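You operate a simulated robot arm through the tools that you are given. There is no shell and no other tool. Be economical: measure what you need, move in short steps, check, and stop when the job is done.

Carry out the task below with a simulated two-armed robot. There is one attempt and no reset: what you move stays moved.

## Task
Put one of the sample sleeves from the top of the cream bench in the silver steel bowl on the top of the blue bench. Stack the M8 small die block from the top of the cream bench on top of the M7 small die block. Fetch the white wiping pad and set it on the top of the red bench. Press the green shot button two times. Put one of the grey sacks from the top of the cream bench on the side deck of grey machine two. Put the shim with the smallest size on its label from the top of the silver table on the top of the cream bench. Any order will do. Set down upright: grey sack.

It is judged by the outcome, as a careful person would: the job done as asked, and still so three seconds after it is handed in. It fails if anything else is knocked over, pushed out of place, dropped, spilled or broken.

## Robot
Two 7-joint arms with fingered hands on one trunk, on a base that drives. Base frame: it is fixed to the floor where the robot stands at the start and does not move with it; the origin is under the middle of the robot, x ahead of it, y to its left, z up. Lengths are in mm, angles in rad, forces in N, time in s.
The left shoulder is at the start at [60, 177, 1000], the right one opposite. Places, roughly: green shot button [800, -700, 900]; grey sack [500, -1250, 1000]; shim [1000, -1750, 750]; side deck of grey machine two [-700, -5100, 800]; steel bowl (26x25x10 cm) [-1100, 1400, 900]; top of the cream bench [800, -300, 800]; top of the red bench [-3500, 1300, 800]; white wiping pad (6x5x4 cm) [800, -400, 900]. Payload 4 kg a hand.
The TCP of each hand is the grasp point between the finger pads, 37 mm short of the fingertips. In the tool frame z runs along the fingers and y along their closing line. The gripper opens to 124 mm. The gripper's body begins 43 mm behind the TCP. The gripper is a hand of 3 fingers: y runs from the thumb to the fingers, the wrist lies at [-15, -108, -202] in the tool frame, and closing takes about 1.5 s.
Orientation is told as [roll, pitch, yaw] about the base's x, y, z axes, in that order, counted from this pose: with the fingers straight down and the wrist toward the robot, the tool's x, y and z point along [0, 1, 0], [1, 0, 0] and [0, 0, -1] of the base frame.

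## Interface
- The arms move only by the tool jog_arm. It takes "left_deltas", "right_deltas" or both (then of equal length, played together; a hand with none holds still); each is a list of rows, each a list of 6 numbers: the shift along the tool's x, y, z in units of 400 mm (1.0 is 400 mm), then the turn, a rotation vector about the tool's x, y, z in units of 120 degrees (1.0 is 120 degrees). In form: [[x, y, z, rx, ry, rz], ...]. A call has 1 to 10 rows; each row is the pose to reach, as a shift and turn from the pose commanded when the call began, along the tool's axes at that moment. "left_claw" and "right_claw" are, for a hand that has rows, the opening, from 0 (shut) to 1 (fully open), set as the call begins (left out, the last holds). A call with a number of a shift or a turn outside -1 to 1 is refused whole. A row lasts 0.2 s, in which the tool goes at most 50 mm and 0.15 rad; a call with a longer step from one row to the next is refused whole, and so is a gripper value outside its range. A pose out of reach is approached as far as the arm can. The call stops where the force on the tool passes 40 N (or 10 N more than at its start, if that is more) or the arm is blocked; 0.2 s more then pass. The fingers move at their own pace (about 72 mm/s each) and stop on an object; they squeeze with about 33 N. The grip force told is the motor's: it shows also when the fingers shut on nothing. Time passes only in rows, and 0.2 s behind the last, so rows that repeat a pose let the fingers close. The reply holds the time, the measured pose of the TCP, the force on the tool along the base axes, the opening and the grip force, in the units named above and with some noise, with the torque about the TCP (base axes, N m) and any sound that the robot's microphone picked up.
- Cameras (640 x 400 px; columns grow to the right, rows downward): "scene" is now at [56.7, -0.9, 1654.7]; the picture's right is [-0.03, -1.00, 0.00], its down [-0.62, 0.02, -0.78] and it looks along [0.78, -0.03, -0.62] (base axes); focal length 280 px, centre (320, 200). "left" rides on the left gripper at [-64, -76, -137] in its tool frame; the picture's right is [-0.84, -0.26, 0.48], its down [0.48, -0.76, 0.43] and it looks along [0.26, 0.60, 0.76] (tool axes); focal length 256 px, centre (320, 200). "right" rides on the right gripper at [64, -76, -137] in its tool frame; the picture's right is [-0.84, 0.26, -0.48], its down [-0.48, -0.76, 0.43] and it looks along [-0.25, 0.60, 0.76] (tool axes); focal length 256 px, centre (320, 200). There is no depth. A picture from a camera that has moved, and an enlarged one, comes with that camera's place and axes in the base frame and with its lens.
- camera(camera): a new picture of that camera. The clock stands still meanwhile.
- slide_trunk(by): slides the trunk up (or, below 0, down) by that many mm; the arms and the scene camera ride with it, the base frame stays. It gives what a move gives, with no picture.
- steer(legs): drives the robot by 1 to 6 legs, each [ahead, left, turn to the left] in mm, mm and rad, along the robot's own axes; the way and the turn of a leg run together, so that a leg with both is an arc; at most 1500 mm and 3.142 rad a leg. The arms and the cameras ride along, it lands a little off, and it stops where it bumps. It gives what a move gives.
- move_fingers(index, middle, thumb_bend, thumb_turn, hand): sets how far each is bent, from 0 (flat) to 1 (curled in); at 0.3 the hand is open as for a grip, at 0.7 the pads meet at the TCP. One left out holds its place. A second passes; each finger stops where it meets its share of the squeeze, and holds until it gets a number again. A gripper value or a shape takes the hand back. It gives what a move gives, with no picture; readings hold the bend of each and the force on the fingers (four entries, about 0 where the hand has none), thumb and palm. thumb_turn goes from beside the hand (0) to across from the fingers (1), as for a grip.
- preshape(shape, hand): the hand has 3 fingers and takes this shape, open, in about a second: jaw (thumb against the fingers, like two jaws); tri (thumb and two fingers); tip (a fingertip pinch); poke (one finger out to press); point (the index stretched); flat (the hand flat); cup (the hand cupped); fist (a fist). The gripper value then closes the fingers along that shape, each until it touches; the sizes above hold for jaw. It gives what a move gives, with no picture.
- aim_head(pan, tilt): turns the head with the scene camera to pan (to the left, within 1.501 rad either way) and tilt (down, from -0.506 to 1.204), counted from straight ahead of the robot. It gives what a move gives.
- zoom(camera, box): a new picture of the part [left, top, right, bottom] of that camera's present view, enlarged. The clock stands still meanwhile.
- close_job(): hands the job in; it is judged then, once.

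Go step by step. Nothing tells you exact positions but the pictures and the camera data: compare them with the known pose of the tool, close in by small moves and look again before you grip or let go. The budget is 175 turns and 148 pictures, counting those below and the enlarged ones. Unless the task says otherwise, let go and move clear before handing in.

The tools are called after "Emit:" by a JSON object that holds its "op" and its "data". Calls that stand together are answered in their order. jog_arm: Moves the arms, as the interface text tells. Its arguments: {"type":"object","properties":{"left_deltas":{"type":"array","items":{"type":"array","items":{"type":"number"}}},"left_claw":{"type":"number"},"right_deltas":{"type":"array","items":{"type":"array","items":{"type":"number"}}},"right_claw":{"type":"number"}},"required":[]} The other tools are called the same way: slide_trunk (by) slides the trunk up or down; preshape (shape, hand) gives the hand a shape; move_fingers (index, middle, thumb_bend, thumb_turn, hand) moves the fingers one by one; steer (legs) drives the base; aim_head (pan, tilt) turns the head that bears the scene camera; camera (camera) takes a picture; zoom (camera, box) takes an enlarged picture of a part of a camera's view; close_job () hands the job in.

At the start:

```text
time: 0.0
left_ee_pos: [708.5, 34.0, 1245.0]
left_orientation: [-0.001, 0.002, 0.0]
left_force: [0.2, 0.0, 0.1]
left_wrist_torque: [0.02, -0.01, -0.01]
left_finger_gap: 123.6
left_gripper_force: 0.1
left_shape: jaw
left_bend: [0.3, 0.3, 0.3, 0.98]
left_finger forces: [0.0, 0.1, 0.0, 0.0, 0.0, 0.0]
right_ee_pos: [538.7, -379.9, 1236.2]
right_orientation: [0.001, -0.001, 0.002]
right_force: [0.2, -0.3, 0.5]
right_wrist_torque: [0.04, -0.03, -0.04]
right_finger_gap: 123.4
right_gripper_force: 0.0
right_shape: jaw
right_bend: [0.3, 0.3, 0.3, 0.98]
right_finger forces: [0.0, 0.0, 0.0, 0.0, 0.0, 0.1]
trunk travel left (down, up): [-525.0, 65.0]
robot x, y, heading: [3.8, -0.8, -0.0]
head pan, tilt: [-0.035, 0.668]
```

scene: 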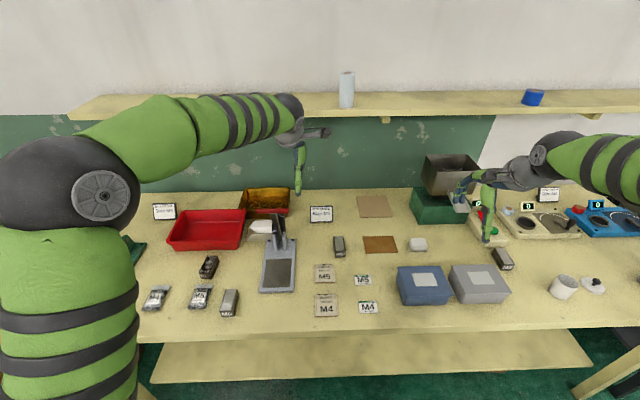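
right: 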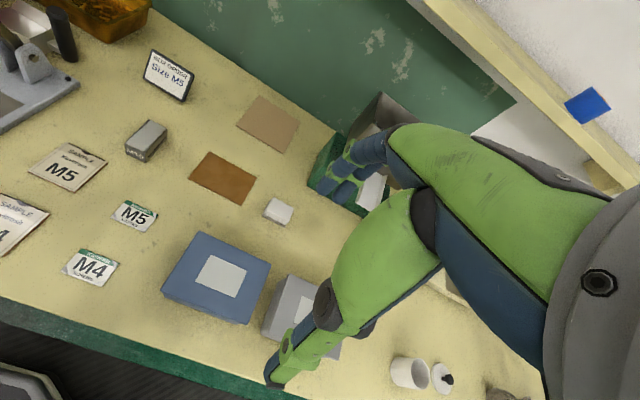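
left: 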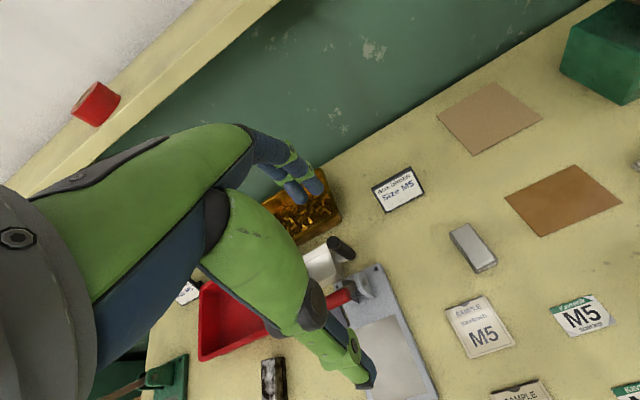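

The cream bench lies ahead with sleeves, small die blocks, a white pad and machines to the right. I look closer before planning.

Emit:
{"op": "zoom", "data": {"camera": "scene", "box": [120, 180, 380, 340]}}

Emit:
{"op": "zoom", "data": {"camera": "scene", "box": [380, 140, 640, 302]}}

Emit:
{"op": "aim_head", "data": {"pan": -1.2, "tilt": 0.55}}

Emit:
{"op": "camera", "data": {"camera": "scene"}}

```text
2.46 times, centred on (250, 260) of scene
camera zoom: at [56.7, -0.9, 1654.7], right [-0.03, -1.0, 0.0], down [-0.62, 0.02, -0.78], along [0.78, -0.03, -0.62], focal length 689 px, centre (492, 52)
```

zoom: 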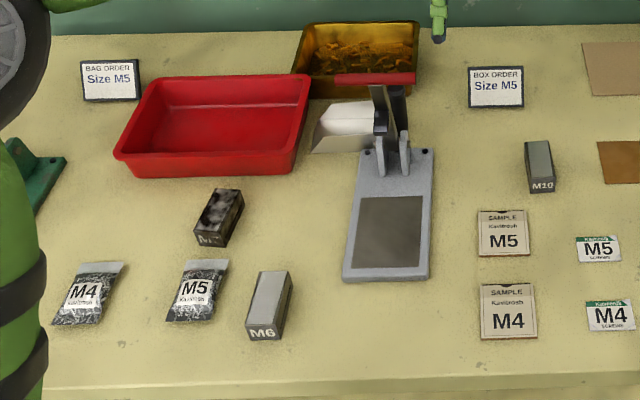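

```text
2.46 times, centred on (510, 221) of scene
camera zoom: at [56.7, -0.9, 1654.7], right [-0.03, -1.0, 0.0], down [-0.62, 0.02, -0.78], along [0.78, -0.03, -0.62], focal length 689 px, centre (-148, 148)
```

zoom: 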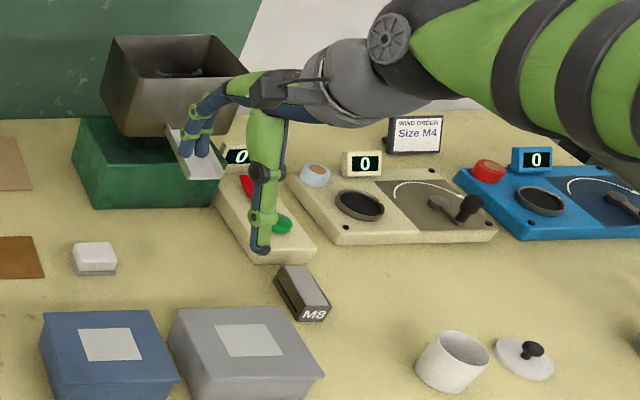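

```text
time: 1.4
left_ee_pos: [709.5, 33.0, 1244.2]
left_orientation: [0.0, 0.0, 0.0]
left_force: [0.1, 0.5, -0.6]
left_wrist_torque: [-0.01, 0.0, 0.01]
left_finger_gap: 123.6
left_gripper_force: 0.1
left_shape: jaw
left_bend: [0.3, 0.3, 0.3, 0.98]
left_finger forces: [0.0, 0.1, 0.0, 0.1, 0.0, 0.1]
right_ee_pos: [539.0, -377.6, 1235.0]
right_orientation: [0.0, -0.002, 0.0]
right_force: [0.4, -0.4, 0.4]
right_wrist_torque: [-0.01, 0.02, -0.04]
right_finger_gap: 123.6
right_gripper_force: 0.0
right_shape: jaw
right_bend: [0.3, 0.3, 0.3, 0.98]
right_finger forces: [0.0, 0.0, 0.0, 0.0, 0.0, 0.0]
trunk travel left (down, up): [-525.0, 65.0]
robot x, y, heading: [-0.2, 0.0, -0.001]
head pan, tilt: [-1.201, 0.55]
```

```text
142 pictures are left
camera scene: at [3.1, -81.6, 1665.2], right [-0.93, -0.36, 0.0], down [-0.19, 0.49, -0.85], along [0.31, -0.79, -0.52], focal length 280 px, centre (320, 200)
```

scene: 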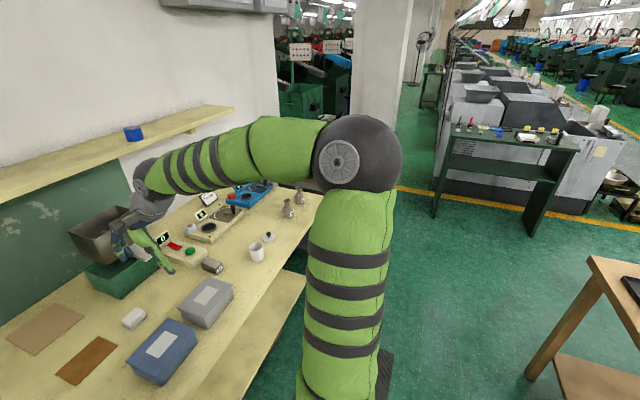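

Emit:
{"op": "steer", "data": {"legs": [[0, -480, 0]]}}

Emit:
{"op": "aim_head", "data": {"pan": -0.1, "tilt": 0.8}}

Emit:
{"op": "camera", "data": {"camera": "scene"}}

Emit:
{"op": "preshape", "data": {"shape": "poke", "hand": "right"}}

Emit:
{"op": "camera", "data": {"camera": "right"}}

```text
time: 4.2
left_ee_pos: [707.8, -452.7, 1243.5]
left_orientation: [-0.001, -0.001, -0.006]
left_force: [0.5, -0.5, 0.0]
left_wrist_torque: [0.03, 0.03, 0.01]
left_finger_gap: 123.4
left_gripper_force: 0.1
left_shape: jaw
left_bend: [0.3, 0.3, 0.3, 0.98]
left_finger forces: [0.1, 0.0, 0.0, 0.0, 0.1, 0.0]
right_ee_pos: [534.1, -861.9, 1235.3]
right_orientation: [0.002, 0.001, -0.006]
right_force: [0.6, -0.9, 0.4]
right_wrist_torque: [-0.01, 0.0, 0.01]
right_finger_gap: 123.3
right_gripper_force: 0.1
right_shape: jaw
right_bend: [0.3, 0.3, 0.3, 0.98]
right_finger forces: [0.1, 0.0, 0.0, 0.0, 0.0, 0.0]
trunk travel left (down, up): [-525.0, 65.0]
robot x, y, heading: [-4.3, -479.6, -0.006]
head pan, tilt: [-1.201, 0.55]
```

```text
time: 5.6
left_ee_pos: [706.9, -451.4, 1244.6]
left_orientation: [0.0, 0.0, -0.007]
left_force: [-0.3, 0.0, 0.0]
left_wrist_torque: [0.01, -0.01, 0.02]
left_finger_gap: 123.7
left_gripper_force: 0.1
left_shape: jaw
left_bend: [0.3, 0.3, 0.3, 0.98]
left_finger forces: [0.1, 0.0, 0.1, 0.0, 0.0, 0.0]
right_ee_pos: [533.9, -862.2, 1234.9]
right_orientation: [-0.001, -0.001, -0.008]
right_force: [0.5, -0.1, -0.2]
right_wrist_torque: [-0.01, -0.02, -0.01]
right_finger_gap: 123.4
right_gripper_force: 0.1
right_shape: jaw
right_bend: [0.3, 0.3, 0.3, 0.98]
right_finger forces: [0.1, 0.1, 0.0, 0.0, 0.0, 0.0]
trunk travel left (down, up): [-525.0, 65.0]
robot x, y, heading: [-0.5, -479.3, -0.012]
head pan, tilt: [-0.099, 0.799]
```

```text
141 pictures are left
camera scene: at [49.2, -485.4, 1643.8], right [-0.11, -0.99, 0.0], down [-0.71, 0.08, -0.7], along [0.69, -0.07, -0.72], focal length 280 px, centre (320, 200)
```

scene: 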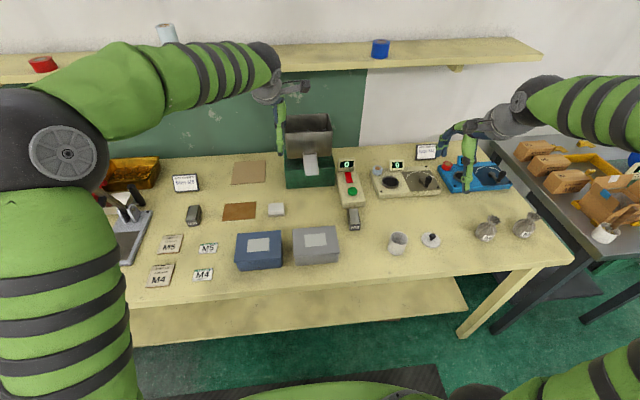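

```text
time: 6.5
left_ee_pos: [707.2, -451.0, 1244.0]
left_orientation: [-0.002, 0.001, -0.005]
left_force: [-0.2, -0.6, 0.1]
left_wrist_torque: [-0.01, 0.0, 0.0]
left_finger_gap: 123.7
left_gripper_force: 0.0
left_shape: jaw
left_bend: [0.3, 0.3, 0.3, 0.98]
left_finger forces: [0.0, 0.1, 0.0, 0.0, 0.0, 0.0]
right_ee_pos: [534.3, -861.3, 1235.6]
right_orientation: [-0.001, 0.0, -0.008]
right_force: [-0.2, -0.1, 0.0]
right_wrist_torque: [0.02, 0.0, 0.0]
right_finger_gap: 0.0
right_gripper_force: 0.1
right_shape: poke
right_bend: [0.7, 0.7, 0.0, 1.0]
right_finger forces: [0.0, 0.0, 0.1, 0.0, 0.0, 0.0]
trunk travel left (down, up): [-525.0, 65.0]
robot x, y, heading: [-1.5, -479.7, -0.01]
head pan, tilt: [-0.099, 0.799]
```

```text
140 pictures are left
camera right: at [460.9, -799.2, 1371.9], right [0.25, -0.84, 0.48], down [-0.76, -0.48, -0.43], along [0.6, -0.26, -0.76], focal length 256 px, centre (320, 200)
```

right: 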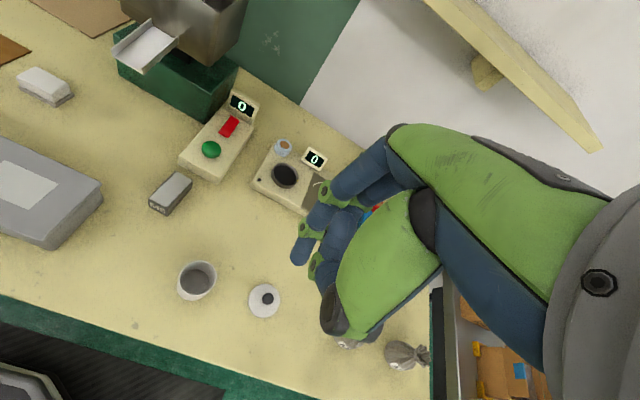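

Emit:
{"op": "preshape", "data": {"shape": "jaw", "hand": "right"}}

Emit:
{"op": "jog_arm", "data": {"right_deltas": [[0.042, 0.068, 0.055, 0, 0, 0], [0.085, 0.136, 0.11, 0, 0, 0], [0.127, 0.204, 0.165, 0, 0, 0], [0.17, 0.272, 0.22, 0, 0, 0], [0.212, 0.34, 0.275, 0, 0, 0], [0.254, 0.408, 0.33, 0, 0, 0], [0.297, 0.476, 0.385, 0, 0, 0], [0.34, 0.544, 0.44, 0, 0, 0], [0.38, 0.612, 0.495, 0, 0, 0], [0.4225, 0.68, 0.55, 0, 0, 0]], "right_claw": 0}}

Emit:
{"op": "camera", "data": {"camera": "right"}}

Emit:
{"op": "camera", "data": {"camera": "scene"}}

```text
time: 7.4
left_ee_pos: [708.0, -449.4, 1244.1]
left_orientation: [0.001, 0.0, -0.007]
left_force: [0.0, 0.6, 0.5]
left_wrist_torque: [0.01, -0.02, 0.04]
left_finger_gap: 123.4
left_gripper_force: 0.0
left_shape: jaw
left_bend: [0.3, 0.3, 0.3, 0.98]
left_finger forces: [0.0, 0.0, 0.0, 0.0, 0.0, 0.0]
right_ee_pos: [535.2, -861.3, 1235.5]
right_orientation: [-0.001, -0.001, -0.008]
right_force: [-0.5, 0.5, 0.6]
right_wrist_torque: [0.0, -0.02, 0.02]
right_finger_gap: 123.8
right_gripper_force: 0.1
right_shape: jaw
right_bend: [0.3, 0.3, 0.3, 0.98]
right_finger forces: [0.1, 0.0, 0.0, 0.0, 0.0, 0.1]
trunk travel left (down, up): [-525.0, 65.0]
robot x, y, heading: [2.1, -481.1, -0.007]
head pan, tilt: [-0.099, 0.799]
```

```text
time: 9.6
left_ee_pos: [708.3, -450.4, 1243.2]
left_orientation: [0.001, -0.001, -0.006]
left_force: [0.5, -0.5, 0.0]
left_wrist_torque: [-0.02, 0.05, 0.02]
left_finger_gap: 123.6
left_gripper_force: 0.0
left_shape: jaw
left_bend: [0.3, 0.3, 0.3, 0.98]
left_finger forces: [0.0, 0.0, 0.1, 0.0, 0.1, 0.0]
right_ee_pos: [807.3, -693.1, 1014.4]
right_orientation: [0.0, 0.002, -0.008]
right_force: [-0.4, 0.1, 0.3]
right_wrist_torque: [0.01, 0.0, -0.01]
right_finger_gap: 0.2
right_gripper_force: 33.6
right_shape: jaw
right_bend: [0.7, 0.7, 0.71, 1.0]
right_finger forces: [0.0, 0.0, 0.1, 0.1, 0.0, 0.0]
trunk travel left (down, up): [-525.0, 65.0]
robot x, y, heading: [1.4, -478.5, -0.004]
head pan, tilt: [-0.099, 0.799]
```

```text
139 pictures are left
camera right: at [733.9, -630.7, 1150.5], right [0.25, -0.84, 0.48], down [-0.76, -0.48, -0.43], along [0.59, -0.26, -0.76], focal length 256 px, centre (320, 200)
```

right: 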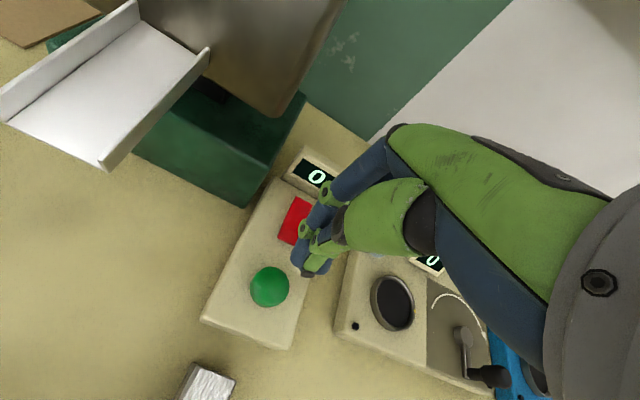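

```text
138 pictures are left
camera scene: at [50.3, -484.9, 1643.8], right [-0.11, -0.99, 0.0], down [-0.71, 0.08, -0.7], along [0.69, -0.07, -0.72], focal length 280 px, centre (320, 200)
```

scene: 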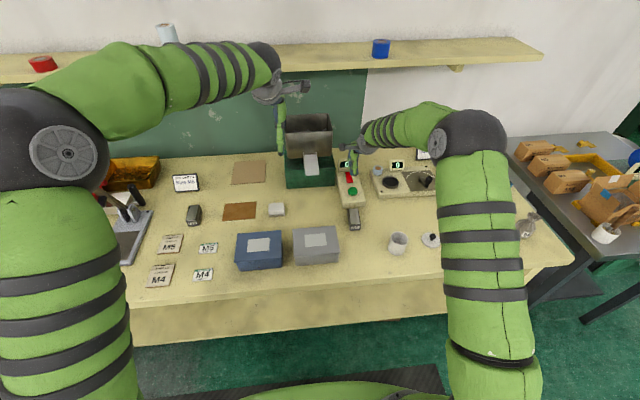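

Emit:
{"op": "jog_arm", "data": {"right_deltas": [[-0.01, 0, 0.1, 0, 0, 0], [-0.01, 0, 0.15, 0, 0, 0], [-0.01, 0, 0.17, 0, 0, 0], [-0.01, 0, 0.18, 0, 0, 0], [-0.01, 0, 0.19, 0, 0, 0], [-0.01, 0, 0.2, 0, 0, 0]]}}

Emit:
{"op": "camera", "data": {"camera": "right"}}

```text
time: 11.0
left_ee_pos: [706.7, -450.0, 1245.1]
left_orientation: [0.002, 0.001, -0.006]
left_force: [0.4, -0.8, 0.3]
left_wrist_torque: [0.05, 0.0, -0.02]
left_finger_gap: 123.5
left_gripper_force: 0.1
left_shape: jaw
left_bend: [0.3, 0.3, 0.3, 0.98]
left_finger forces: [0.0, 0.1, 0.0, 0.0, 0.0, 0.1]
right_ee_pos: [807.8, -697.5, 937.8]
right_orientation: [0.0, -0.001, -0.007]
right_force: [0.8, -1.4, 4.2]
right_wrist_torque: [-0.03, -0.05, 0.01]
right_finger_gap: 0.0
right_gripper_force: 32.6
right_shape: jaw
right_bend: [0.7, 0.7, 0.71, 1.0]
right_finger forces: [0.0, 0.0, 0.0, 0.0, 0.1, 0.0]
trunk travel left (down, up): [-525.0, 65.0]
robot x, y, heading: [-1.4, -480.3, -0.007]
head pan, tilt: [-0.099, 0.799]
heard: click
```

```text
137 pictures are left
camera right: at [733.7, -635.2, 1072.9], right [0.25, -0.84, 0.48], down [-0.76, -0.48, -0.44], along [0.6, -0.26, -0.76], focal length 256 px, centre (320, 200)
```

right: 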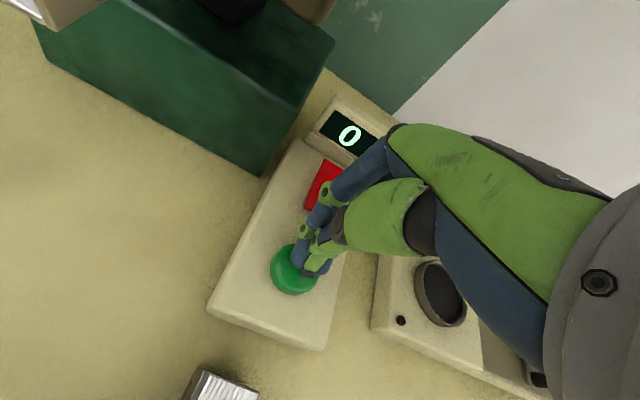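

Click heard with about 4 N on the tool. I lift off and check the counter.

Emit:
{"op": "jog_arm", "data": {"right_deltas": [[0, 0, -0.03, 0, 0, 0], [0, 0, -0.075, 0, 0, 0], [0, 0, -0.075, 0, 0, 0]]}}

Emit:
{"op": "camera", "data": {"camera": "right"}}

```text
time: 11.8
left_ee_pos: [707.7, -450.1, 1244.1]
left_orientation: [-0.001, 0.0, -0.008]
left_force: [0.0, -0.4, -0.3]
left_wrist_torque: [0.02, -0.02, 0.01]
left_finger_gap: 123.8
left_gripper_force: 0.0
left_shape: jaw
left_bend: [0.3, 0.3, 0.3, 0.98]
left_finger forces: [0.0, 0.0, 0.0, 0.0, 0.1, 0.1]
right_ee_pos: [807.2, -699.2, 965.9]
right_orientation: [0.001, 0.0, -0.005]
right_force: [0.7, 0.6, -0.4]
right_wrist_torque: [-0.01, 0.01, 0.01]
right_finger_gap: 0.3
right_gripper_force: 32.5
right_shape: jaw
right_bend: [0.7, 0.7, 0.71, 1.0]
right_finger forces: [0.0, 0.1, 0.0, 0.0, 0.1, 0.1]
trunk travel left (down, up): [-525.0, 65.0]
robot x, y, heading: [-1.2, -479.5, -0.006]
head pan, tilt: [-0.099, 0.799]
```

```text
136 pictures are left
camera right: at [733.2, -636.3, 1101.7], right [0.25, -0.84, 0.48], down [-0.76, -0.48, -0.43], along [0.59, -0.26, -0.76], focal length 256 px, centre (320, 200)
```

right: 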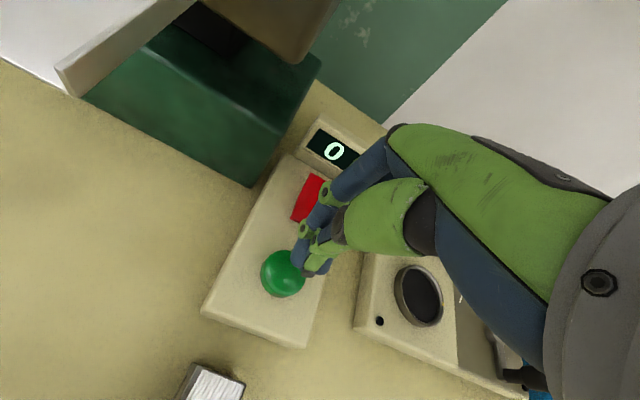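

Emit:
{"op": "jog_arm", "data": {"right_deltas": [[0.005, 0, 0.05, 0, 0, 0], [0.005, 0, 0.06, 0, 0, 0], [0.005, 0, 0.07, 0, 0, 0], [0.005, 0, 0.075, 0, 0, 0], [0.005, 0, 0.08, 0, 0, 0], [0.005, 0, 0.085, 0, 0, 0]]}}

Emit:
{"op": "zoom", "data": {"camera": "right", "box": [180, 60, 440, 360]}}

```text
time: 13.2
left_ee_pos: [705.9, -448.8, 1245.0]
left_orientation: [-0.001, -0.001, -0.008]
left_force: [-0.6, -0.3, -0.6]
left_wrist_torque: [0.0, 0.0, 0.01]
left_finger_gap: 123.5
left_gripper_force: 0.0
left_shape: jaw
left_bend: [0.3, 0.3, 0.3, 0.98]
left_finger forces: [0.0, 0.0, 0.0, 0.1, 0.0, 0.1]
right_ee_pos: [806.6, -696.6, 937.0]
right_orientation: [-0.002, -0.005, -0.008]
right_force: [0.6, 0.6, 19.0]
right_wrist_torque: [-0.02, -0.04, -0.03]
right_finger_gap: 0.1
right_gripper_force: 33.1
right_shape: jaw
right_bend: [0.7, 0.7, 0.71, 1.0]
right_finger forces: [0.1, 0.1, 0.0, 0.0, 0.0, 0.0]
trunk travel left (down, up): [-525.0, 65.0]
robot x, y, heading: [-1.0, -481.7, -0.007]
head pan, tilt: [-0.099, 0.799]
heard: click
```

```text
1.33 times, centred on (310, 210) of right
camera zoom: at [732.6, -634.6, 1070.9], right [0.25, -0.84, 0.48], down [-0.76, -0.48, -0.44], along [0.6, -0.26, -0.76], focal length 341 px, centre (333, 187)
```

zoom: 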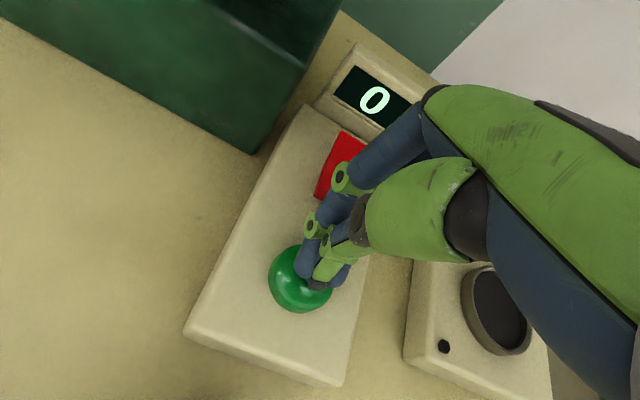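

Emit:
{"op": "jog_arm", "data": {"right_deltas": [[0, 0, -0.1, 0, 0, 0], [0, 0, -0.2, 0, 0, 0], [0.02, -0.08, -0.3, 0, 0, 0], [0.02, -0.16, -0.35, 0, 0, 0], [0.03, -0.25, -0.35, 0, 0, 0], [0.03, -0.33, -0.35, 0, 0, 0], [0.03, -0.38, -0.35, 0, 0, 0]]}}

Emit:
{"op": "camera", "data": {"camera": "right"}}

Emit:
{"op": "zoom", "data": {"camera": "scene", "box": [280, 130, 440, 250]}}

```text
refused: row 3 steps farther than a row can; nothing moved
```

```text
134 pictures are left
camera right: at [732.6, -634.6, 1070.9], right [0.25, -0.84, 0.48], down [-0.76, -0.48, -0.44], along [0.6, -0.26, -0.76], focal length 256 px, centre (320, 200)
```

right: 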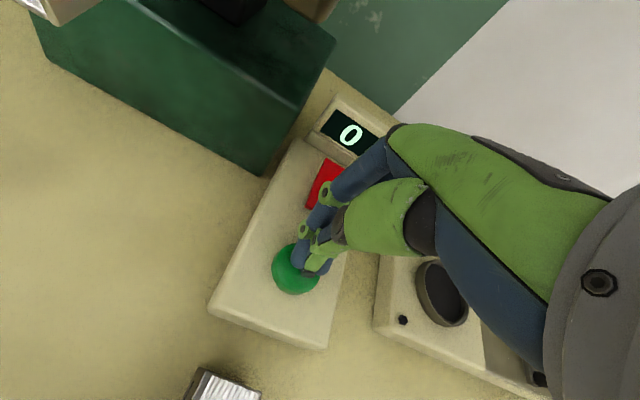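

```text
3.33 times, centred on (360, 190) of scene
camera zoom: at [47.6, -484.8, 1644.1], right [-0.11, -0.99, 0.0], down [-0.71, 0.08, -0.7], along [0.69, -0.07, -0.72], focal length 933 px, centre (187, 233)
```

zoom: 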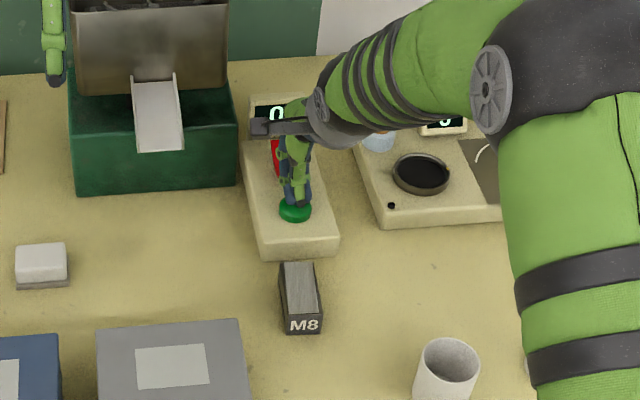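

Both presses clicked and the second bottomed out at 19 N, so the button is done. Next I lift away and go over the M8 block, turning the hand to close across its width.

Emit:
{"op": "jog_arm", "data": {"right_deltas": [[0, 0, -0.1, 0, 0, 0], [0, -0.04, -0.2, 0, 0, 0], [0.02, -0.12, -0.25, 0, 0, 0], [0.04, -0.24, -0.25, 0, 0, 0], [0.0675, -0.3075, -0.25, 0, 0, 0]]}}

Emit:
{"op": "jog_arm", "data": {"right_deltas": [[0, 0, 0, 0, 0, -0.07], [0, 0, 0, 0, 0, -0.14], [0, 0, 0, 0, 0, -0.21], [0, 0, 0, 0, 0, -0.28], [0, 0, 0, 0, 0, -0.35], [0, 0, 0, 0, 0, -0.42], [0, 0, 0, 0, 0, -0.49], [0, 0, 0, 0, 0, -0.56], [0, 0, 0, 0, 0, -0.63], [0, 0, 0, 0, 0, -0.7]], "right_claw": 0.75}}

Emit:
{"op": "camera", "data": {"camera": "right"}}

Emit:
{"op": "zoom", "data": {"camera": "scene", "box": [280, 130, 440, 250]}}

```text
time: 14.4
left_ee_pos: [707.4, -449.9, 1245.6]
left_orientation: [0.0, 0.0, -0.007]
left_force: [-0.4, -0.1, -0.2]
left_wrist_torque: [-0.02, 0.0, -0.01]
left_finger_gap: 123.5
left_gripper_force: 0.1
left_shape: jaw
left_bend: [0.3, 0.3, 0.3, 0.98]
left_finger forces: [0.1, 0.0, 0.0, 0.0, 0.1, 0.1]
right_ee_pos: [681.3, -668.3, 1035.1]
right_orientation: [0.0, -0.001, -0.006]
right_force: [0.3, 0.9, -0.6]
right_wrist_torque: [0.0, 0.02, -0.01]
right_finger_gap: 0.0
right_gripper_force: 33.0
right_shape: jaw
right_bend: [0.7, 0.7, 0.71, 1.0]
right_finger forces: [0.0, 0.0, 0.0, 0.0, 0.0, 0.1]
trunk travel left (down, up): [-525.0, 65.0]
robot x, y, heading: [-4.6, -480.8, -0.012]
head pan, tilt: [-0.099, 0.799]
```

```text
time: 16.6
left_ee_pos: [706.8, -449.6, 1244.2]
left_orientation: [0.001, 0.001, -0.007]
left_force: [0.1, -0.3, 0.1]
left_wrist_torque: [0.0, -0.03, 0.03]
left_finger_gap: 123.4
left_gripper_force: 0.0
left_shape: jaw
left_bend: [0.3, 0.3, 0.3, 0.98]
left_finger forces: [0.1, 0.0, 0.1, 0.1, 0.0, 0.1]
right_ee_pos: [684.2, -669.8, 1031.0]
right_orientation: [-0.001, 0.0, 1.462]
right_force: [0.7, 0.1, 0.1]
right_wrist_torque: [0.03, 0.06, -0.05]
right_finger_gap: 93.0
right_gripper_force: 0.0
right_shape: jaw
right_bend: [0.34, 0.37, 0.44, 0.99]
right_finger forces: [0.0, 0.0, 0.0, 0.0, 0.0, 0.1]
trunk travel left (down, up): [-525.0, 65.0]
robot x, y, heading: [-3.1, -480.8, -0.005]
head pan, tilt: [-0.099, 0.799]
```

```text
132 pictures are left
camera right: at [614.3, -739.4, 1167.5], right [0.86, 0.16, 0.48], down [0.4, -0.81, -0.43], along [0.32, 0.57, -0.76], focal length 256 px, centre (320, 200)
```

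right: 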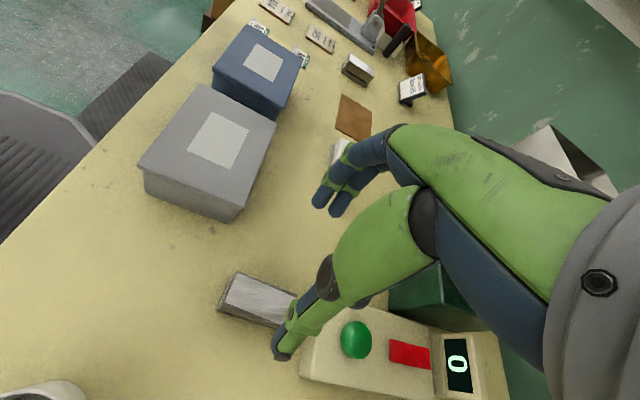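

```text
3.33 times, centred on (360, 190) of scene
camera zoom: at [49.7, -485.3, 1643.8], right [-0.11, -0.99, 0.0], down [-0.71, 0.08, -0.7], along [0.69, -0.07, -0.72], focal length 933 px, centre (187, 233)
```

zoom: 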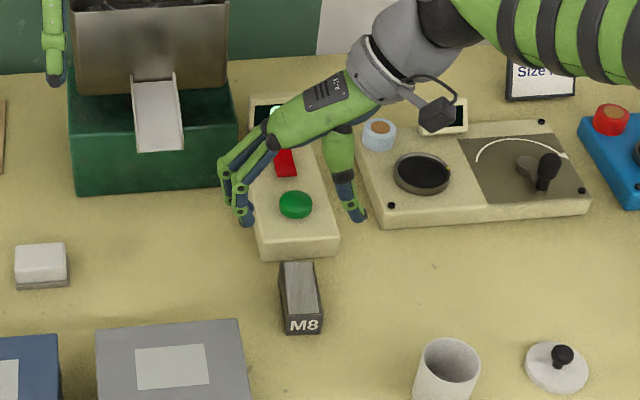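

Emit:
{"op": "zoom", "data": {"camera": "right", "box": [200, 250, 360, 350]}}

Emit:
{"op": "zoom", "data": {"camera": "scene", "box": [330, 190, 378, 220]}}

```text
4.00 times, centred on (280, 300) of right
camera zoom: at [614.3, -739.4, 1167.5], right [0.86, 0.16, 0.48], down [0.4, -0.81, -0.43], along [0.32, 0.57, -0.76], focal length 1024 px, centre (480, -200)
```

zoom: 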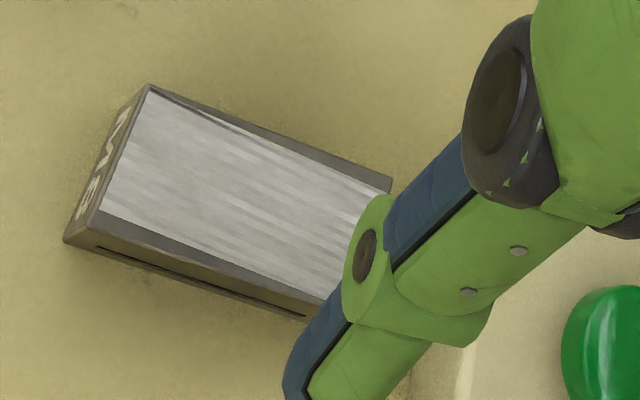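

```text
13.33 times, centred on (354, 205) of scene
camera zoom: at [49.7, -485.3, 1643.8], right [-0.11, -0.99, 0.0], down [-0.71, 0.08, -0.7], along [0.69, -0.07, -0.72], focal length 3733 px, centre (-133, 133)
```

zoom: 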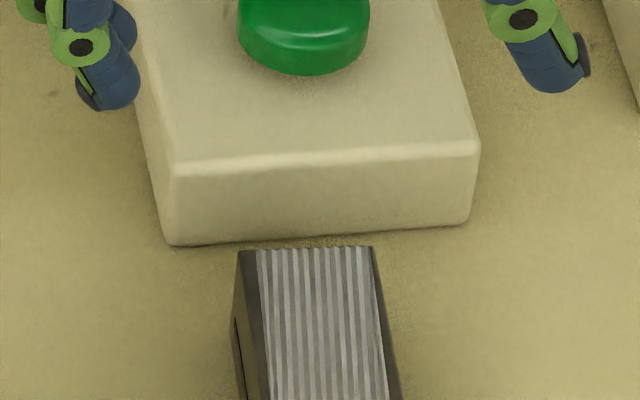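

Emit:
{"op": "jog_arm", "data": {"right_deltas": [[-0.024, -0.0125, 0.06, 0, 0, -0.017], [-0.024, -0.0125, 0.16, 0, 0, -0.017], [-0.024, -0.0125, 0.25, 0, 0, -0.017], [-0.024, -0.0125, 0.3, 0, 0, -0.017], [-0.024, -0.0125, 0.3, 0, 0, -0.017]], "right_claw": 0.65}}

Emit:
{"op": "camera", "data": {"camera": "right"}}

Emit:
{"op": "zoom", "data": {"camera": "scene", "box": [310, 170, 406, 230]}}

```text
time: 17.8
left_ee_pos: [707.0, -450.6, 1244.6]
left_orientation: [0.0, -0.001, -0.007]
left_force: [-0.3, 0.3, -0.7]
left_wrist_torque: [-0.01, -0.04, 0.01]
left_finger_gap: 123.8
left_gripper_force: 0.2
left_shape: jaw
left_bend: [0.3, 0.3, 0.3, 0.98]
left_finger forces: [0.1, 0.0, 0.1, 0.1, 0.0, 0.0]
right_ee_pos: [695.3, -675.7, 909.1]
right_orientation: [0.0, 0.0, 1.496]
right_force: [0.9, 0.6, -1.2]
right_wrist_torque: [0.03, -0.03, 0.01]
right_finger_gap: 81.0
right_gripper_force: 0.2
right_shape: jaw
right_bend: [0.36, 0.4, 0.52, 0.99]
right_finger forces: [0.0, 0.1, 0.0, 0.0, 0.0, 0.0]
trunk travel left (down, up): [-525.0, 65.0]
robot x, y, heading: [-2.3, -477.7, -0.008]
head pan, tilt: [-0.099, 0.799]
```

```text
128 pictures are left
camera right: at [626.9, -747.5, 1045.8], right [0.85, 0.19, 0.48], down [0.42, -0.79, -0.43], along [0.3, 0.58, -0.76], focal length 256 px, centre (320, 200)
```

right: 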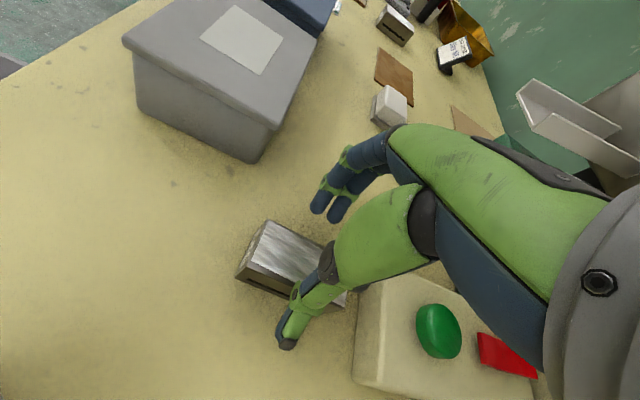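

```text
6.67 times, centred on (358, 200) of scene
camera zoom: at [49.3, -485.3, 1643.8], right [-0.11, -0.99, 0.0], down [-0.71, 0.08, -0.7], along [0.69, -0.07, -0.72], focal length 1866 px, centre (67, 200)
```

zoom: 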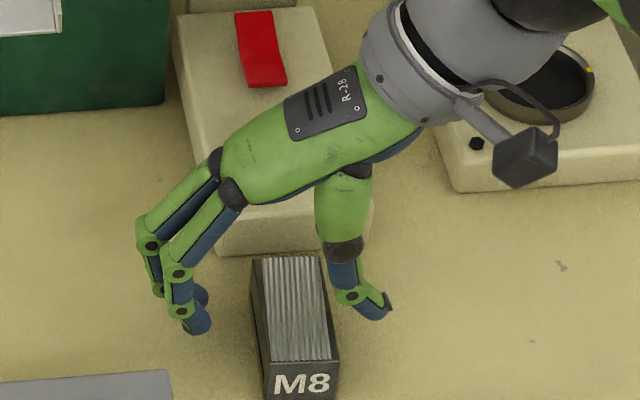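

Emit:
{"op": "jog_arm", "data": {"right_deltas": [[0, -0.0125, 0.02, 0, 0, 0], [0, -0.0125, 0.04, 0, 0, 0], [0, -0.0125, 0.0425, 0, 0, 0]]}}

Emit:
{"op": "jog_arm", "data": {"right_deltas": [[0, 0, 0, 0, 0, 0], [0, 0, 0, 0, 0, 0], [0, 0, 0, 0, 0, 0], [0, 0, 0, 0, 0, 0], [0, 0, 0, 0, 0, 0], [0, 0, 0, 0, 0, 0], [0, 0, 0, 0, 0, 0]], "right_claw": 0}}

Emit:
{"op": "zoom", "data": {"camera": "scene", "box": [310, 170, 406, 230]}}

```text
time: 18.6
left_ee_pos: [708.4, -450.7, 1243.9]
left_orientation: [0.0, 0.0, -0.007]
left_force: [0.5, -0.9, -0.2]
left_wrist_torque: [-0.01, -0.04, 0.03]
left_finger_gap: 123.6
left_gripper_force: 0.0
left_shape: jaw
left_bend: [0.3, 0.3, 0.3, 0.98]
left_finger forces: [0.1, 0.0, 0.0, 0.0, 0.0, 0.0]
right_ee_pos: [693.4, -678.8, 894.0]
right_orientation: [-0.001, 0.001, 1.496]
right_force: [0.5, 0.3, 0.8]
right_wrist_torque: [0.0, -0.03, 0.03]
right_finger_gap: 81.1
right_gripper_force: 0.0
right_shape: jaw
right_bend: [0.36, 0.4, 0.52, 0.99]
right_finger forces: [0.0, 0.0, 0.0, 0.0, 0.1, 0.1]
trunk travel left (down, up): [-525.0, 65.0]
robot x, y, heading: [0.4, -478.0, -0.004]
head pan, tilt: [-0.099, 0.799]
```

```text
time: 20.2
left_ee_pos: [707.3, -450.1, 1245.4]
left_orientation: [0.0, -0.003, -0.007]
left_force: [0.3, -0.7, -0.4]
left_wrist_torque: [0.01, -0.03, 0.02]
left_finger_gap: 123.8
left_gripper_force: 0.2
left_shape: jaw
left_bend: [0.3, 0.3, 0.3, 0.98]
left_finger forces: [0.0, 0.0, 0.0, 0.0, 0.0, 0.0]
right_ee_pos: [694.5, -680.1, 896.2]
right_orientation: [-0.002, 0.0, 1.496]
right_force: [1.9, -4.6, 18.9]
right_wrist_torque: [0.34, -0.02, 0.03]
right_finger_gap: 43.7
right_gripper_force: 32.8
right_shape: jaw
right_bend: [0.54, 0.56, 0.57, 1.0]
right_finger forces: [22.9, 13.7, 0.0, 0.1, 42.3, 0.0]
trunk travel left (down, up): [-525.0, 65.0]
robot x, y, heading: [-3.5, -482.1, -0.01]
head pan, tilt: [-0.099, 0.799]
```

```text
6.67 times, centred on (358, 200) of scene
camera zoom: at [48.0, -485.3, 1644.0], right [-0.11, -0.99, 0.0], down [-0.71, 0.08, -0.7], along [0.69, -0.07, -0.72], focal length 1866 px, centre (67, 200)
```

zoom: 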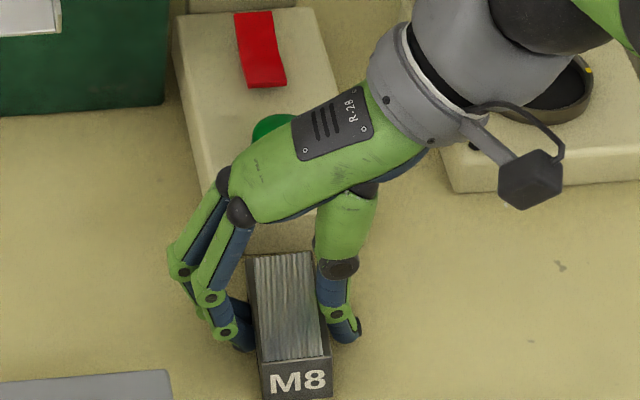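

Emit:
{"op": "jog_arm", "data": {"right_deltas": [[0, 0, -0.05, 0, 0, 0], [0, 0, -0.15, 0, 0, 0], [0, 0, -0.27, 0, 0, 0], [0, 0, -0.39, 0, 0, 0], [0, 0, -0.5, 0, 0, 0]]}}

Emit:
{"op": "camera", "data": {"camera": "right"}}

Emit:
{"op": "zoom", "data": {"camera": "scene", "box": [310, 130, 406, 190]}}

```text
time: 21.4
left_ee_pos: [707.9, -451.2, 1244.6]
left_orientation: [0.001, 0.0, -0.007]
left_force: [-0.4, -0.1, 0.0]
left_wrist_torque: [0.0, 0.02, 0.03]
left_finger_gap: 123.6
left_gripper_force: 0.1
left_shape: jaw
left_bend: [0.3, 0.3, 0.3, 0.98]
left_finger forces: [0.0, 0.0, 0.0, 0.0, 0.0, 0.0]
right_ee_pos: [694.4, -680.2, 1094.4]
right_orientation: [0.0, 0.001, 1.496]
right_force: [0.4, 0.2, -7.9]
right_wrist_torque: [-0.02, -0.05, 0.01]
right_finger_gap: 40.6
right_gripper_force: 33.0
right_shape: jaw
right_bend: [0.54, 0.56, 0.57, 1.0]
right_finger forces: [23.6, 14.1, 0.0, 0.1, 36.3, 0.1]
trunk travel left (down, up): [-525.0, 65.0]
robot x, y, heading: [1.4, -479.3, -0.008]
head pan, tilt: [-0.099, 0.799]
```

```text
125 pictures are left
camera right: at [626.4, -752.4, 1231.2], right [0.85, 0.19, 0.48], down [0.42, -0.79, -0.43], along [0.3, 0.58, -0.76], focal length 256 px, centre (320, 200)
```

right: 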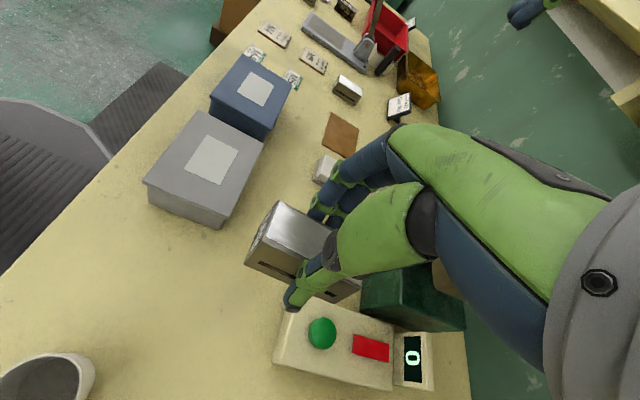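

```text
6.67 times, centred on (358, 160) of scene
camera zoom: at [49.3, -485.2, 1643.7], right [-0.11, -0.99, 0.0], down [-0.71, 0.08, -0.7], along [0.69, -0.07, -0.72], focal length 1866 px, centre (67, 467)
```

zoom: 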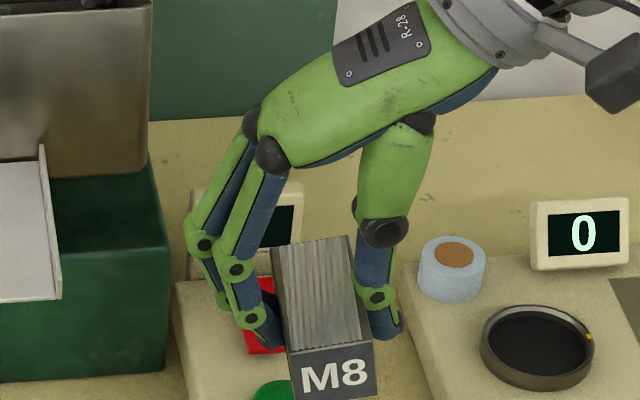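

M8 is held level. While here I look at the white pad for the left hand.

Emit:
{"op": "camera", "data": {"camera": "left"}}

Emit:
{"op": "zoom", "data": {"camera": "scene", "box": [240, 180, 320, 230]}}

```text
123 pictures are left
camera left: at [631.3, -513.9, 1379.9], right [-0.26, -0.84, -0.48], down [-0.76, 0.49, -0.43], along [0.6, 0.25, -0.76], focal length 256 px, centre (320, 200)
```

left: 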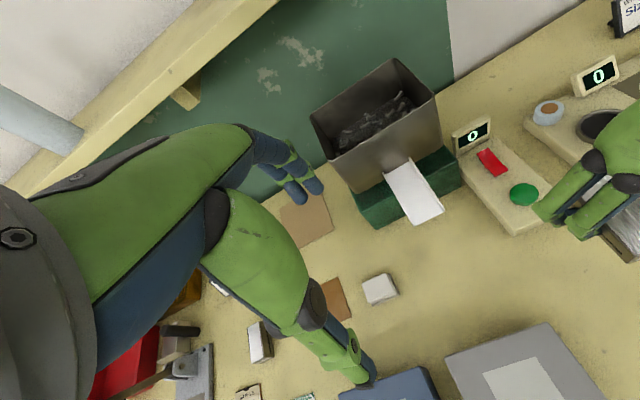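

```text
8.00 times, centred on (280, 205) of scene
camera zoom: at [49.3, -485.2, 1643.7], right [-0.11, -0.99, 0.0], down [-0.71, 0.08, -0.7], along [0.69, -0.07, -0.72], focal length 2240 px, centre (640, 160)
```

zoom: 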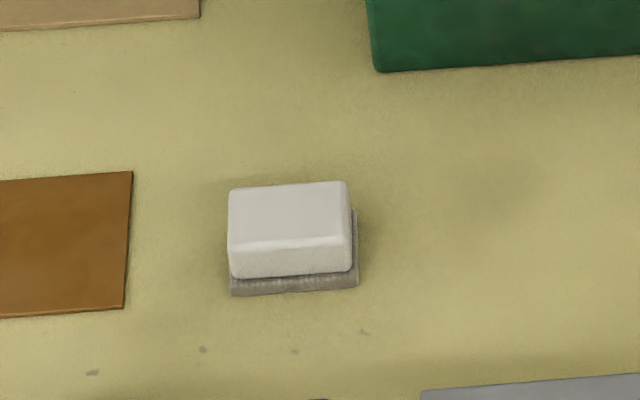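

Emit:
{"op": "jog_arm", "data": {"left_deltas": [[0.015, 0.02, 0.09, 0, 0, 0], [0.03, 0.04, 0.18, 0, 0, 0], [0.045, 0.06, 0.27, 0, 0, 0], [0.06, 0.08, 0.36, 0, 0, 0], [0.075, 0.1, 0.45, 0, 0, 0], [0.09, 0.12, 0.54, 0, 0, 0], [0.105, 0.14, 0.63, 0, 0, 0], [0.116, 0.151, 0.71, 0, 0, 0], [0.116, 0.151, 0.71, 0, 0, 0]], "left_claw": 0.8}}

Emit:
{"op": "camera", "data": {"camera": "left"}}

Emit:
{"op": "zoom", "data": {"camera": "scene", "box": [210, 160, 338, 240]}}

```text
time: 23.4
left_ee_pos: [769.1, -402.6, 962.0]
left_orientation: [0.001, -0.001, -0.007]
left_force: [-0.6, -0.2, -0.7]
left_wrist_torque: [-0.01, -0.01, 0.0]
left_finger_gap: 99.4
left_gripper_force: 0.0
left_shape: jaw
left_bend: [0.32, 0.35, 0.0, 0.98]
left_finger forces: [0.0, 0.1, 0.0, 0.0, 0.0, 0.0]
right_ee_pos: [694.6, -680.2, 1094.5]
right_orientation: [-0.001, -0.002, 1.495]
right_force: [0.5, 0.3, -8.1]
right_wrist_torque: [-0.04, -0.02, 0.03]
right_finger_gap: 40.9
right_gripper_force: 33.2
right_shape: jaw
right_bend: [0.54, 0.56, 0.57, 1.0]
right_finger forces: [23.7, 14.2, 0.0, 0.0, 36.3, 0.0]
trunk travel left (down, up): [-525.0, 65.0]
robot x, y, heading: [-2.5, -479.2, -0.005]
head pan, tilt: [-0.099, 0.799]
```

```text
121 pictures are left
camera left: at [693.1, -466.5, 1097.2], right [-0.26, -0.84, -0.48], down [-0.76, 0.49, -0.44], along [0.6, 0.25, -0.76], focal length 256 px, centre (320, 200)
```

left: 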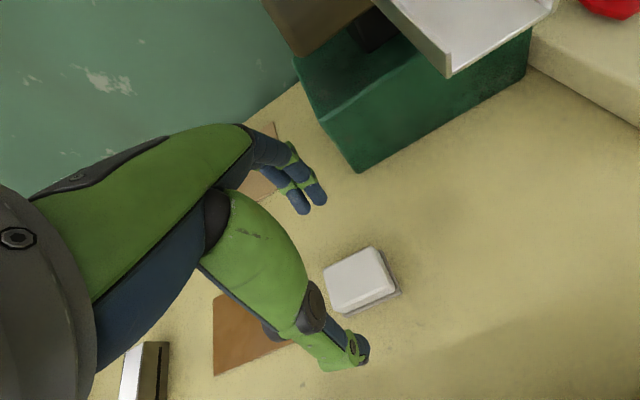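

```text
5.00 times, centred on (274, 200) of scene
camera zoom: at [49.7, -485.5, 1643.8], right [-0.11, -0.99, 0.0], down [-0.71, 0.08, -0.7], along [0.69, -0.07, -0.72], focal length 1400 px, centre (550, 200)
```

zoom: 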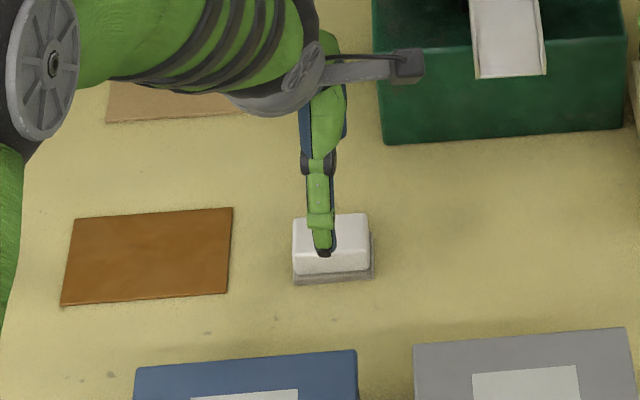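

Emit:
{"op": "jog_arm", "data": {"left_deltas": [[-0.01, -0.01, 0.06, 0, 0, 0], [-0.01, -0.01, 0.12, 0, 0, 0], [-0.01, -0.01, 0.1625, 0, 0, 0], [-0.01, -0.01, 0.1625, 0, 0, 0]]}}

Emit:
{"op": "camera", "data": {"camera": "left"}}

```text
time: 24.4
left_ee_pos: [763.8, -407.5, 894.1]
left_orientation: [-0.001, 0.0, -0.006]
left_force: [1.0, 0.3, 0.1]
left_wrist_torque: [0.0, -0.02, 0.0]
left_finger_gap: 99.4
left_gripper_force: 0.0
left_shape: jaw
left_bend: [0.32, 0.35, 0.0, 0.98]
left_finger forces: [0.0, 0.0, 0.0, 0.0, 0.0, 0.0]
right_ee_pos: [695.5, -680.3, 1094.7]
right_orientation: [0.0, 0.0, 1.496]
right_force: [0.8, 0.6, -7.8]
right_wrist_torque: [-0.03, -0.07, 0.0]
right_finger_gap: 40.8
right_gripper_force: 32.9
right_shape: jaw
right_bend: [0.54, 0.56, 0.57, 1.0]
right_finger forces: [23.5, 14.1, 0.0, 0.0, 36.3, 0.0]
trunk travel left (down, up): [-525.0, 65.0]
robot x, y, heading: [-4.1, -479.8, -0.006]
head pan, tilt: [-0.099, 0.799]
```

```text
119 pictures are left
camera left: at [687.6, -470.5, 1030.3], right [-0.26, -0.84, -0.48], down [-0.76, 0.49, -0.43], along [0.6, 0.25, -0.76], focal length 256 px, centre (320, 200)
```

left: 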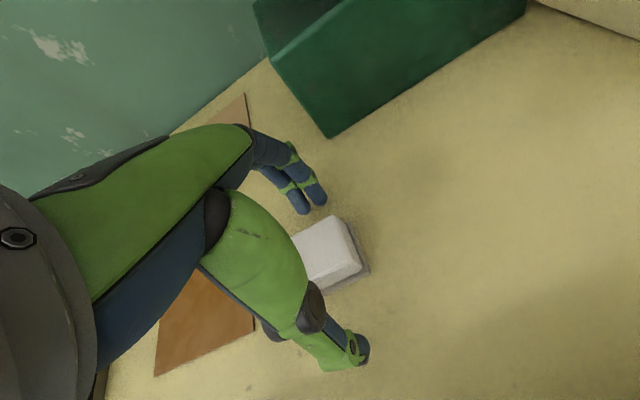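

Centred well. Close the left hand on the pad and lift.

Emit:
{"op": "jog_arm", "data": {"left_deltas": [[0, 0, 0, 0, 0, 0], [0, 0, 0, 0, 0, 0], [0, 0, 0, 0, 0, 0], [0, 0, 0, 0, 0, 0], [0, 0, 0, 0, 0, 0], [0, 0, 0, 0, 0, 0], [0, 0, 0, 0, 0, 0], [0, 0, -0.1, 0, 0, 0], [0, 0, -0.2, 0, 0, 0], [0, 0, -0.3, 0, 0, 0]], "left_claw": 0}}

Emit:
{"op": "camera", "data": {"camera": "left"}}

```text
time: 26.6
left_ee_pos: [763.6, -408.2, 1014.0]
left_orientation: [0.001, 0.0, -0.007]
left_force: [-0.1, 0.0, -0.1]
left_wrist_torque: [-0.05, -0.01, 0.02]
left_finger_gap: 45.6
left_gripper_force: 33.0
left_shape: jaw
left_bend: [0.49, 0.52, 0.58, 1.0]
left_finger forces: [22.3, 12.8, 0.0, 0.1, 34.1, 0.0]
right_ee_pos: [694.5, -679.4, 1094.5]
right_orientation: [0.0, 0.0, 1.498]
right_force: [-0.4, -0.3, -8.5]
right_wrist_torque: [-0.06, -0.06, -0.01]
right_finger_gap: 41.0
right_gripper_force: 33.1
right_shape: jaw
right_bend: [0.54, 0.56, 0.57, 1.0]
right_finger forces: [23.6, 14.1, 0.0, 0.0, 36.1, 0.0]
trunk travel left (down, up): [-525.0, 65.0]
robot x, y, heading: [-0.2, -474.9, -0.007]
head pan, tilt: [-0.099, 0.799]
```

```text
118 pictures are left
camera left: at [687.2, -471.3, 1149.5], right [-0.26, -0.84, -0.48], down [-0.76, 0.49, -0.43], along [0.6, 0.25, -0.76], focal length 256 px, centre (320, 200)
```

left: 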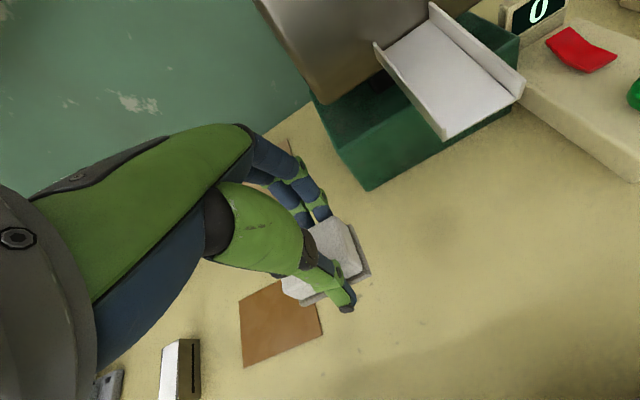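

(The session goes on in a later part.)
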